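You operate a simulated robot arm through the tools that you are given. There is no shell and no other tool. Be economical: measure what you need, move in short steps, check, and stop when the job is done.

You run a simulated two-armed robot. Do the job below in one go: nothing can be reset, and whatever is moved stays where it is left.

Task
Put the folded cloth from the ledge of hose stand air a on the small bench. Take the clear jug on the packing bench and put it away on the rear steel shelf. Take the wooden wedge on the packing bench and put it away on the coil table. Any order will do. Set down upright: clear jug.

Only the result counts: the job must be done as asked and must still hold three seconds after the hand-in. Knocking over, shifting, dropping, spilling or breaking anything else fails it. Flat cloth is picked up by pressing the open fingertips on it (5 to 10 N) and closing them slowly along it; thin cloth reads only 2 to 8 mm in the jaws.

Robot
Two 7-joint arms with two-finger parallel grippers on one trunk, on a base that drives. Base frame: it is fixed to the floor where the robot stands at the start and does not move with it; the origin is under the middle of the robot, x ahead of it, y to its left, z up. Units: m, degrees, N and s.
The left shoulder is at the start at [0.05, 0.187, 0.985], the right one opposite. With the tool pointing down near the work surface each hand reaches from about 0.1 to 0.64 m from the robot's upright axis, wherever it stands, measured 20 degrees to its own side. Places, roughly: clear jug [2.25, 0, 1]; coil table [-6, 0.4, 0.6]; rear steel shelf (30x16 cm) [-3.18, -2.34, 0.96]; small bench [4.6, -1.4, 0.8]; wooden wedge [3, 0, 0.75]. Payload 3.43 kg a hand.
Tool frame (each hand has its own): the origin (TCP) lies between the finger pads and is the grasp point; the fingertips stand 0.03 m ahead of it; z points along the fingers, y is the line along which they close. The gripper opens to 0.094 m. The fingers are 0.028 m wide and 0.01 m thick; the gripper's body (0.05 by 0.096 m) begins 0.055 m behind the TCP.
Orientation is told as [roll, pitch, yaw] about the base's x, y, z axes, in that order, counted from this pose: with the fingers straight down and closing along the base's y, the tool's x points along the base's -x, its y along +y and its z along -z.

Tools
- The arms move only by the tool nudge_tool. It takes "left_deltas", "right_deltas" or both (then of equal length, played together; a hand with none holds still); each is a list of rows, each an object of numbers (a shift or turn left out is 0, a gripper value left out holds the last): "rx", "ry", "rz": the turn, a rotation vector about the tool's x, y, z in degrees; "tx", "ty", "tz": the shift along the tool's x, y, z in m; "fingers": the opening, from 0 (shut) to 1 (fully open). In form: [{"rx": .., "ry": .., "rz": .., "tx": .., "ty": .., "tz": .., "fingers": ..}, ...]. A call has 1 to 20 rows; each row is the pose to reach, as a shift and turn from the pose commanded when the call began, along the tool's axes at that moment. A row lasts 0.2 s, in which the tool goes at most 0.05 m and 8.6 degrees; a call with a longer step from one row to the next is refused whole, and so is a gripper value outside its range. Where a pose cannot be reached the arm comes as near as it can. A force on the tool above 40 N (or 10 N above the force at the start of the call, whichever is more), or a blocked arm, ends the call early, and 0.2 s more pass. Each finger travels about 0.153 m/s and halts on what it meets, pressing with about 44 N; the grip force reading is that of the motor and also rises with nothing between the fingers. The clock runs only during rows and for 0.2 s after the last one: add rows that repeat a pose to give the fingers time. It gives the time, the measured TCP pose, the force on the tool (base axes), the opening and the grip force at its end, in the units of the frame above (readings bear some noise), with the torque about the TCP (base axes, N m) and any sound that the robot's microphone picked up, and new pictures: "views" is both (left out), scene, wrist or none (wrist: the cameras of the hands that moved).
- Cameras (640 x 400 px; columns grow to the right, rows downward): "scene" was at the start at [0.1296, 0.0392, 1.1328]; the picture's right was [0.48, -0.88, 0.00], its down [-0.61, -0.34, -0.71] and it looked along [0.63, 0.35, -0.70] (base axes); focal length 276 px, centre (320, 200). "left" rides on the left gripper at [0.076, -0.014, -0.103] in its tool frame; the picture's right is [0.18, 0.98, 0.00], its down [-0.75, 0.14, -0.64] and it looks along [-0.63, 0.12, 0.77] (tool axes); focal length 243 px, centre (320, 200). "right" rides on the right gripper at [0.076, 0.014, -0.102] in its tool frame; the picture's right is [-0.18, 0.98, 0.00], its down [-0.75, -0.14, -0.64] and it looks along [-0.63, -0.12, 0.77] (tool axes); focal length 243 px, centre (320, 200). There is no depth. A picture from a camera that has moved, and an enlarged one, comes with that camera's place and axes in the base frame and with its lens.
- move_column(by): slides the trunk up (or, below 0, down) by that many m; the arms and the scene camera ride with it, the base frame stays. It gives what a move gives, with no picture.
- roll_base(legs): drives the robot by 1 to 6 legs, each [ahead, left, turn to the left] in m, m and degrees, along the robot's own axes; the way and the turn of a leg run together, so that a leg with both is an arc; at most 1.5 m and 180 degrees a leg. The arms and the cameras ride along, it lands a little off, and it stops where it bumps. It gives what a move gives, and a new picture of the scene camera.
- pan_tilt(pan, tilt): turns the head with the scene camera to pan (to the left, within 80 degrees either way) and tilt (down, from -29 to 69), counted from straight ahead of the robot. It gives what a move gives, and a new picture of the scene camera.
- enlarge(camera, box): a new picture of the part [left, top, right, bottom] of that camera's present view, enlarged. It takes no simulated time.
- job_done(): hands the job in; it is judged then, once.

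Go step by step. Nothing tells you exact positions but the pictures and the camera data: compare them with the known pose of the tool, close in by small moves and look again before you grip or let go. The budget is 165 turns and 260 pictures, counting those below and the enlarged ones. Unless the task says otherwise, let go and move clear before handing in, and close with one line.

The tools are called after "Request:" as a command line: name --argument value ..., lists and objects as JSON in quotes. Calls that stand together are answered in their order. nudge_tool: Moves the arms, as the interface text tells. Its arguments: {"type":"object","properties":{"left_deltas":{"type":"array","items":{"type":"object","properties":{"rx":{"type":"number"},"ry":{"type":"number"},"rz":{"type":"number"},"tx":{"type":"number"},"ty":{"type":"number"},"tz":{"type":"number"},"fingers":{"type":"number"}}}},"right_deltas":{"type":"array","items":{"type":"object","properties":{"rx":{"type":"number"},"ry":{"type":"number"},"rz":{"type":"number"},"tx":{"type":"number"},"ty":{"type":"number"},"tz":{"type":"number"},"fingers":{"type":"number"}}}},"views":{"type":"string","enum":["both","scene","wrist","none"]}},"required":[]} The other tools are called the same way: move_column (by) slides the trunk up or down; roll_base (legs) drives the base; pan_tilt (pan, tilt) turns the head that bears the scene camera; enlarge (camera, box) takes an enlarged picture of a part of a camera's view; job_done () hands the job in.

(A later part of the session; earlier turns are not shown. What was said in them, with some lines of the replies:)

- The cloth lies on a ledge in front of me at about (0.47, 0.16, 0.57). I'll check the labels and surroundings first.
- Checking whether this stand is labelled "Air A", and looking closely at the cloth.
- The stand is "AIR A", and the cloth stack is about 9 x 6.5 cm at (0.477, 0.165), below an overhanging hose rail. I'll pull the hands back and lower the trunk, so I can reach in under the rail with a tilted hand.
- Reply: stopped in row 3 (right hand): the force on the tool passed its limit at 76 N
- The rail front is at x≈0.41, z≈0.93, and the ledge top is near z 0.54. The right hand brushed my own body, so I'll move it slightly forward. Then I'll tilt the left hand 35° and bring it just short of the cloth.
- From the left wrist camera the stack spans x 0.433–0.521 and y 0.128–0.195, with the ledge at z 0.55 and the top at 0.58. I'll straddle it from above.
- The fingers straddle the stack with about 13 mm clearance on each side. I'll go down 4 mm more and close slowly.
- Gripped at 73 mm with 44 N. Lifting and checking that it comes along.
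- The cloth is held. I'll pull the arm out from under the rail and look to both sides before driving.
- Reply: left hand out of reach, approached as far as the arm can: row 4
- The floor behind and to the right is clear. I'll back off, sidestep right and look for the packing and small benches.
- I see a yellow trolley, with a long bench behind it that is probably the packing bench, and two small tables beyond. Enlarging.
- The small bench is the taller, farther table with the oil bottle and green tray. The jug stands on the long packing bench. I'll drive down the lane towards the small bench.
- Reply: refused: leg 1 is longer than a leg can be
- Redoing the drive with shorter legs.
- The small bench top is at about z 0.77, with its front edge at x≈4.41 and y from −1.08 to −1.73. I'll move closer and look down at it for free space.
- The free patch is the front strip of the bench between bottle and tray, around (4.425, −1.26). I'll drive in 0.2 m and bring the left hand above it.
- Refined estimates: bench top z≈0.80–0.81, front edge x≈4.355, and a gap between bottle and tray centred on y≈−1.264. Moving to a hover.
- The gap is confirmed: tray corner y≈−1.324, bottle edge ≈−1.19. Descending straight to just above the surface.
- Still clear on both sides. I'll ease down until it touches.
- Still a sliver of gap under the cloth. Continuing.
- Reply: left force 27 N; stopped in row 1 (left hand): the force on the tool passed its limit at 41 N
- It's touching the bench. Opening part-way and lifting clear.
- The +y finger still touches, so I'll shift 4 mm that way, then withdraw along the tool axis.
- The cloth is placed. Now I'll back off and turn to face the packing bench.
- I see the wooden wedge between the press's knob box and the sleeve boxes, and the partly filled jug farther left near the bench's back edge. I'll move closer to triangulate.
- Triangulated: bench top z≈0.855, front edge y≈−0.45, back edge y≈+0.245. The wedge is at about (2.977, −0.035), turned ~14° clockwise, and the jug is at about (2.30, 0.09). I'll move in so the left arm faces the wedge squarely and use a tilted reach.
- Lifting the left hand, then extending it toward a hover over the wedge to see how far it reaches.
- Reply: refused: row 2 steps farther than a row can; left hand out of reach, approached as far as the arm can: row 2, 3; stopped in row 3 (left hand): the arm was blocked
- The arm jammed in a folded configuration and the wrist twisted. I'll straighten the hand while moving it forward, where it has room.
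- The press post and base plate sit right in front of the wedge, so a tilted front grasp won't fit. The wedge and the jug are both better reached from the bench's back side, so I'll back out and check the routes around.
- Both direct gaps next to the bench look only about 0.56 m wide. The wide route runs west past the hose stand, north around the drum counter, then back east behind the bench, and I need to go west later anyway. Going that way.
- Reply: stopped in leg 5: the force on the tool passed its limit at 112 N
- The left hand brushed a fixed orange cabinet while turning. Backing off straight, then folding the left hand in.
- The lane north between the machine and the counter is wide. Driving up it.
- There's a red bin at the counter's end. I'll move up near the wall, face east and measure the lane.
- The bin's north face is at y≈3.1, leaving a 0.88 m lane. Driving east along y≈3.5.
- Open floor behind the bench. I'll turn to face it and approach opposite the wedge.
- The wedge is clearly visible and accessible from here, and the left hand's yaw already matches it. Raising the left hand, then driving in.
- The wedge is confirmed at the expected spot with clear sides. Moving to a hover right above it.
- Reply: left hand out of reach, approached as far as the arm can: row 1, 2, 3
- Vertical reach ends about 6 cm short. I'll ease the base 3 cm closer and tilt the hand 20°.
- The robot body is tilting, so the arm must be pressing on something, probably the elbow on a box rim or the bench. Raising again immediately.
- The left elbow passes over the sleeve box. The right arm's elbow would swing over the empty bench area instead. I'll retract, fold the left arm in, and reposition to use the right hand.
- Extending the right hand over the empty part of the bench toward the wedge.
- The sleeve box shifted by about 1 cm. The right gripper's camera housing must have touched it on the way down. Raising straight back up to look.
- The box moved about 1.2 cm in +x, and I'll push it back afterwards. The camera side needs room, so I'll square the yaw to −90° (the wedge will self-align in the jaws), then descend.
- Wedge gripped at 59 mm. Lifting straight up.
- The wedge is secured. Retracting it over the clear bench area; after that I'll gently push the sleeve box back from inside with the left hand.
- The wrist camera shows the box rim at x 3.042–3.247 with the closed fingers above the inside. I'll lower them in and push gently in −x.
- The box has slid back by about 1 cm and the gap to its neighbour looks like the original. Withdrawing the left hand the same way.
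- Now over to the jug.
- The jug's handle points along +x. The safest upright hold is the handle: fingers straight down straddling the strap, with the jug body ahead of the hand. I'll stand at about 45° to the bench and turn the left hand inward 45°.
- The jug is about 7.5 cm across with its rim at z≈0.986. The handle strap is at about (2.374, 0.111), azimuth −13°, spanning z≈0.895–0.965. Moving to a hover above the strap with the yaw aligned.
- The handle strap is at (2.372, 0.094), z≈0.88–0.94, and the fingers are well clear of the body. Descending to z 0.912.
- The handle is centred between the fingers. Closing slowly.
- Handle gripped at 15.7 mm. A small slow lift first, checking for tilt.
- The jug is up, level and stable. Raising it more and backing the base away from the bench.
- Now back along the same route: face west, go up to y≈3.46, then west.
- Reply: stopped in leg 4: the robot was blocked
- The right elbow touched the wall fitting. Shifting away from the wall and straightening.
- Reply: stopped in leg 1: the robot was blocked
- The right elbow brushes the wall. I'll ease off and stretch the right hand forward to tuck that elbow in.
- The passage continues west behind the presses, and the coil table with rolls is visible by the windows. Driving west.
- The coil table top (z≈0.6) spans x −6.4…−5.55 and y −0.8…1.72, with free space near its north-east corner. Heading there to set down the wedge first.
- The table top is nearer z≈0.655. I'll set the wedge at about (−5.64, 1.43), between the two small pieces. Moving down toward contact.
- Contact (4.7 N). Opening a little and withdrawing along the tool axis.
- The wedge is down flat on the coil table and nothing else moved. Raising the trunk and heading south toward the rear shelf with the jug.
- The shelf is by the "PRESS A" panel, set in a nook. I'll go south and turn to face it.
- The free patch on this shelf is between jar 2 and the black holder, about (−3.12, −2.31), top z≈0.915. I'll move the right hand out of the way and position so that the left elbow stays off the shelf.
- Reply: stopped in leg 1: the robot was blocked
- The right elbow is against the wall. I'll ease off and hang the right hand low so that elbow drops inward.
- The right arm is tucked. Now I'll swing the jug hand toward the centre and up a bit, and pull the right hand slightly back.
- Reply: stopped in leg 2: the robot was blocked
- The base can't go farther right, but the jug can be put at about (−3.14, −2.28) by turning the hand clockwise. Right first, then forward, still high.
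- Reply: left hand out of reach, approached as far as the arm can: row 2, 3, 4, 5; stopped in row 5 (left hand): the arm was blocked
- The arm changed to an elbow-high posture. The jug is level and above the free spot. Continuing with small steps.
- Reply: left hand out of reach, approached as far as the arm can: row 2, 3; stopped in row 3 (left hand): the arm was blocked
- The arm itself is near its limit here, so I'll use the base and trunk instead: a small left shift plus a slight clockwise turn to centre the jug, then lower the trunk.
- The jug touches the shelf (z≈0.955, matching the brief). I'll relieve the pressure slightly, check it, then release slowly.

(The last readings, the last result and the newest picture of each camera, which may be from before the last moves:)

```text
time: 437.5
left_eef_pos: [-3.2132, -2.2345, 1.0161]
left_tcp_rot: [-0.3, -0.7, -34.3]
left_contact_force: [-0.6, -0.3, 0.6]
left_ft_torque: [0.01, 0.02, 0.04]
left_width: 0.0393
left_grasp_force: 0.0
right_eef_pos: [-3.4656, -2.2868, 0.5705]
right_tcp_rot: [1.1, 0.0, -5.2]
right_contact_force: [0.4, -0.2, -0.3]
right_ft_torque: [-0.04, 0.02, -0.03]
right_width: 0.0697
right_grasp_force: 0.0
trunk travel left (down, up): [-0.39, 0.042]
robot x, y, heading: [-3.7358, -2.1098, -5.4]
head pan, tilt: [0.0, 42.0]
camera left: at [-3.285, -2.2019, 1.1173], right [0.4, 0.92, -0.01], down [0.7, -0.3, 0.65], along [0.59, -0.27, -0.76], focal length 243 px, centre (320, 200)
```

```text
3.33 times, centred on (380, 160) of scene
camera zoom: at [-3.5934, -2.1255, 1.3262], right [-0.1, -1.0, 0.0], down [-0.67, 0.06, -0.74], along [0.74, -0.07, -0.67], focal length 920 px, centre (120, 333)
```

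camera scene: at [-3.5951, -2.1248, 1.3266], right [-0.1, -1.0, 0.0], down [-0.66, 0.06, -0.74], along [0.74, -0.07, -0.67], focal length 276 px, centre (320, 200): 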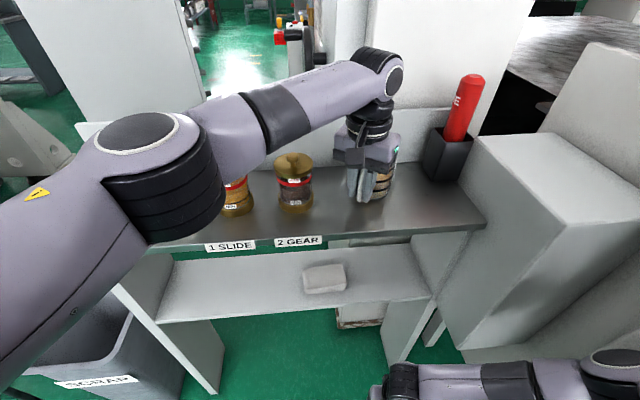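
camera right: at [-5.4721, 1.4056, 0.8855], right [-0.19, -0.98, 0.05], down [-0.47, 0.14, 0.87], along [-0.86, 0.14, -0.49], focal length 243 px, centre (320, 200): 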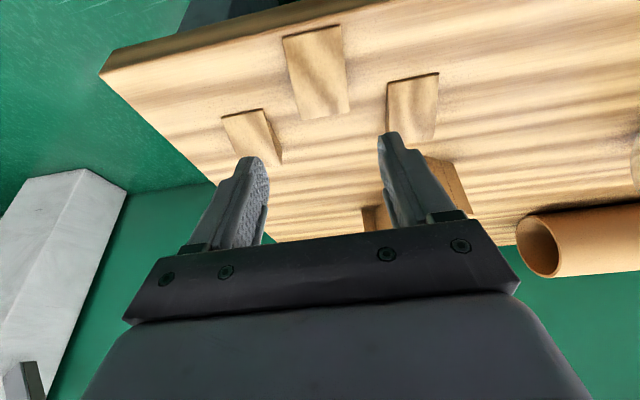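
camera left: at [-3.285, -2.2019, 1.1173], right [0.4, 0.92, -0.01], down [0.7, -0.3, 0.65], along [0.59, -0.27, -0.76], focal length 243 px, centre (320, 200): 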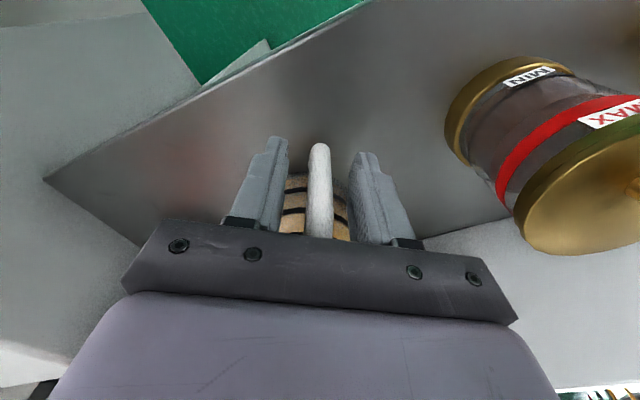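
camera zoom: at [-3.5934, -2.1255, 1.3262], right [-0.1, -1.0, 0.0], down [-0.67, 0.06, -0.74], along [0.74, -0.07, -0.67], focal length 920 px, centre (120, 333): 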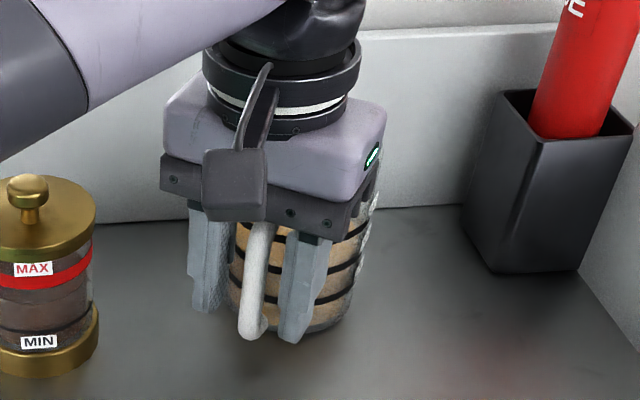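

Released and standing upright. Lifting straight off with the trunk first, then the arm.

Request:
move_column --by 0.04

Request:
nudge_tool --left_deltas '[{"tz": -0.015}, {"tz": -0.03}, {"tz": -0.045}, {"tz": -0.06}]'

```text
time: 438.3
left_eef_pos: [-3.2124, -2.2338, 1.0559]
left_tcp_rot: [-0.3, -0.6, -34.4]
left_contact_force: [0.6, 0.3, -0.4]
left_ft_torque: [-0.02, -0.02, -0.01]
left_width: 0.0397
left_grasp_force: 0.0
right_eef_pos: [-3.4668, -2.2875, 0.6097]
right_tcp_rot: [1.1, -0.1, -5.1]
right_contact_force: [0.0, -0.1, 0.1]
right_ft_torque: [-0.03, -0.02, 0.02]
right_width: 0.0694
right_grasp_force: 0.0
trunk travel left (down, up): [-0.43, 0.002]
robot x, y, heading: [-3.7342, -2.1086, -5.4]
head pan, tilt: [0.0, 42.0]
```

```text
time: 439.5
left_eef_pos: [-3.1984, -2.2106, 1.1095]
left_tcp_rot: [-0.7, 0.1, -31.6]
left_contact_force: [0.3, 0.3, -0.3]
left_ft_torque: [0.01, -0.01, 0.04]
left_width: 0.0393
left_grasp_force: 0.0
right_eef_pos: [-3.4675, -2.2866, 0.6109]
right_tcp_rot: [1.0, -0.1, -5.2]
right_contact_force: [0.3, 1.0, 0.3]
right_ft_torque: [-0.02, 0.0, 0.01]
right_width: 0.0697
right_grasp_force: 0.0
trunk travel left (down, up): [-0.43, 0.002]
robot x, y, heading: [-3.7356, -2.1106, -5.4]
head pan, tilt: [0.0, 42.0]
stopped in row 4 (left hand): the arm was blocked; the commanded pose is now the measured one
camera scene: at [-3.5932, -2.1252, 1.3662], right [-0.1, -1.0, 0.0], down [-0.67, 0.06, -0.74], along [0.74, -0.07, -0.67], focal length 276 px, centre (320, 200)
camera left: at [-3.27, -2.1813, 1.2118], right [0.36, 0.93, -0.01], down [0.72, -0.27, 0.64], along [0.59, -0.24, -0.77], focal length 243 px, centre (320, 200)
```

scene: 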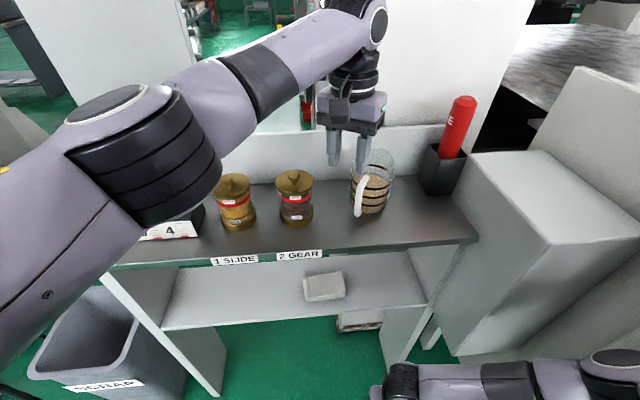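
left: 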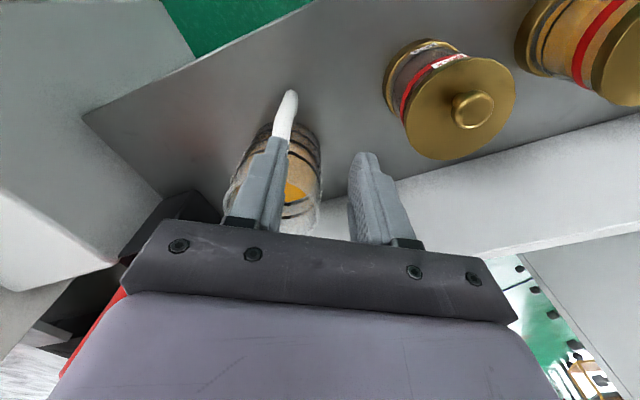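

The hand is clear above the jug. Backing the base straight out and checking the jug.

Request:
roll_base --legs '[[-0.3, 0.02, 0]]'

Request:
enlarge --camera "scene" --box '[220, 60, 460, 210]'

```text
time: 441.6
left_eef_pos: [-3.4896, -2.1645, 1.1106]
left_tcp_rot: [-0.7, -0.1, -31.8]
left_contact_force: [1.2, 0.0, 0.1]
left_ft_torque: [0.0, -0.05, -0.03]
left_width: 0.0395
left_grasp_force: 0.1
right_eef_pos: [-3.7584, -2.2402, 0.611]
right_tcp_rot: [1.0, -0.2, -5.4]
right_contact_force: [0.5, 0.4, 0.2]
right_ft_torque: [-0.02, 0.03, 0.02]
right_width: 0.0697
right_grasp_force: 0.0
trunk travel left (down, up): [-0.43, 0.002]
robot x, y, heading: [-4.0241, -2.0638, -5.8]
head pan, tilt: [0.0, 42.0]
camera scene: at [-3.8841, -2.0777, 1.3663], right [-0.1, -1.0, 0.0], down [-0.67, 0.07, -0.74], along [0.74, -0.07, -0.67], focal length 276 px, centre (320, 200)
```

scene: 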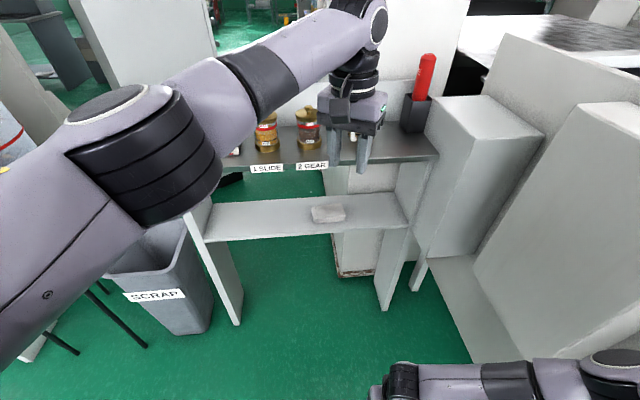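

```text
2.67 times, centred on (340, 135) of scene
camera zoom: at [-3.8841, -2.0777, 1.3663], right [-0.1, -1.0, 0.0], down [-0.67, 0.07, -0.74], along [0.74, -0.07, -0.67], focal length 736 px, centre (267, 373)
```

zoom: 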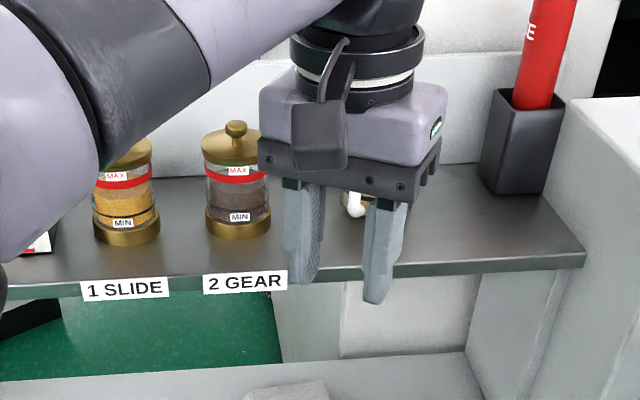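

Request:
roll_base --legs '[[-0.3, 0.15, 0]]'

Request:
enlarge --camera "scene" --box '[280, 20, 480, 145]'

```text
time: 443.7
left_eef_pos: [-3.7683, -1.9833, 1.1108]
left_tcp_rot: [-0.7, 0.0, -31.2]
left_contact_force: [-0.1, 0.0, -0.5]
left_ft_torque: [-0.05, -0.02, 0.01]
left_width: 0.0395
left_grasp_force: 0.1
right_eef_pos: [-4.0356, -2.0608, 0.6097]
right_tcp_rot: [1.0, -0.1, -4.9]
right_contact_force: [0.4, 0.2, -0.2]
right_ft_torque: [0.0, -0.02, 0.01]
right_width: 0.0694
right_grasp_force: 0.0
trunk travel left (down, up): [-0.43, 0.002]
robot x, y, heading: [-4.3035, -1.8885, -5.4]
head pan, tilt: [0.0, 42.0]
camera scene: at [-4.1647, -1.8999, 1.3663], right [-0.09, -1.0, 0.0], down [-0.67, 0.06, -0.74], along [0.74, -0.07, -0.67], focal length 276 px, centre (320, 200)
```

scene: 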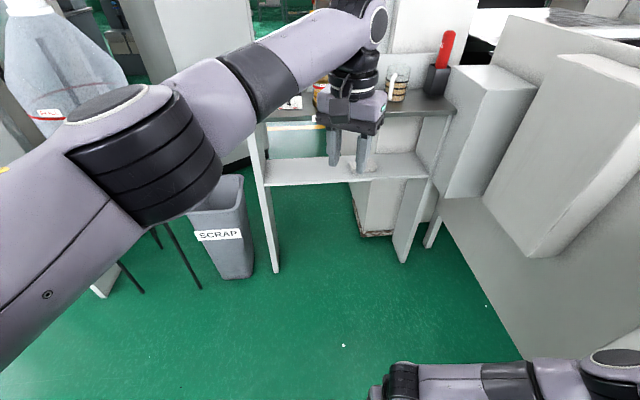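

```text
3.20 times, centred on (380, 82) of scene
camera zoom: at [-4.1647, -1.8999, 1.3663], right [-0.09, -1.0, 0.0], down [-0.67, 0.06, -0.74], along [0.74, -0.07, -0.67], focal length 883 px, centre (128, 576)
```

zoom: 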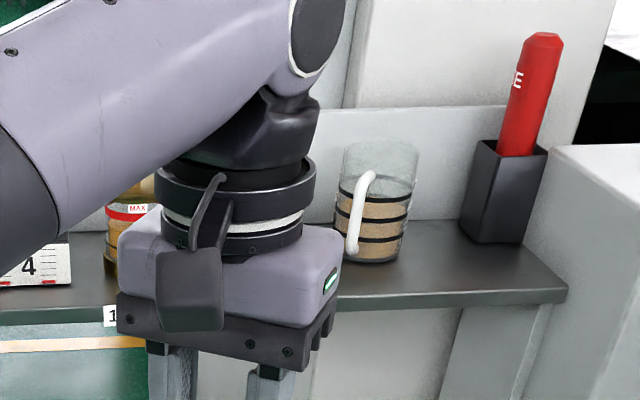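

The jug stands upright on the rear shelf with its contents intact, the wedge is on the coil table, and the cloth is on the small bench. Both hands are clear, so I'm handing in.

Request:
job_done

```text
The job is handed in.
```

I handed the job in with the cloth on the small bench, the clear jug upright on the rear steel shelf, and the wooden wedge on the coil table. One risk: I bumped a sleeve box on the packing bench about 1 cm and pushed it back by eye, so it may be a few millimetres off its original spot.
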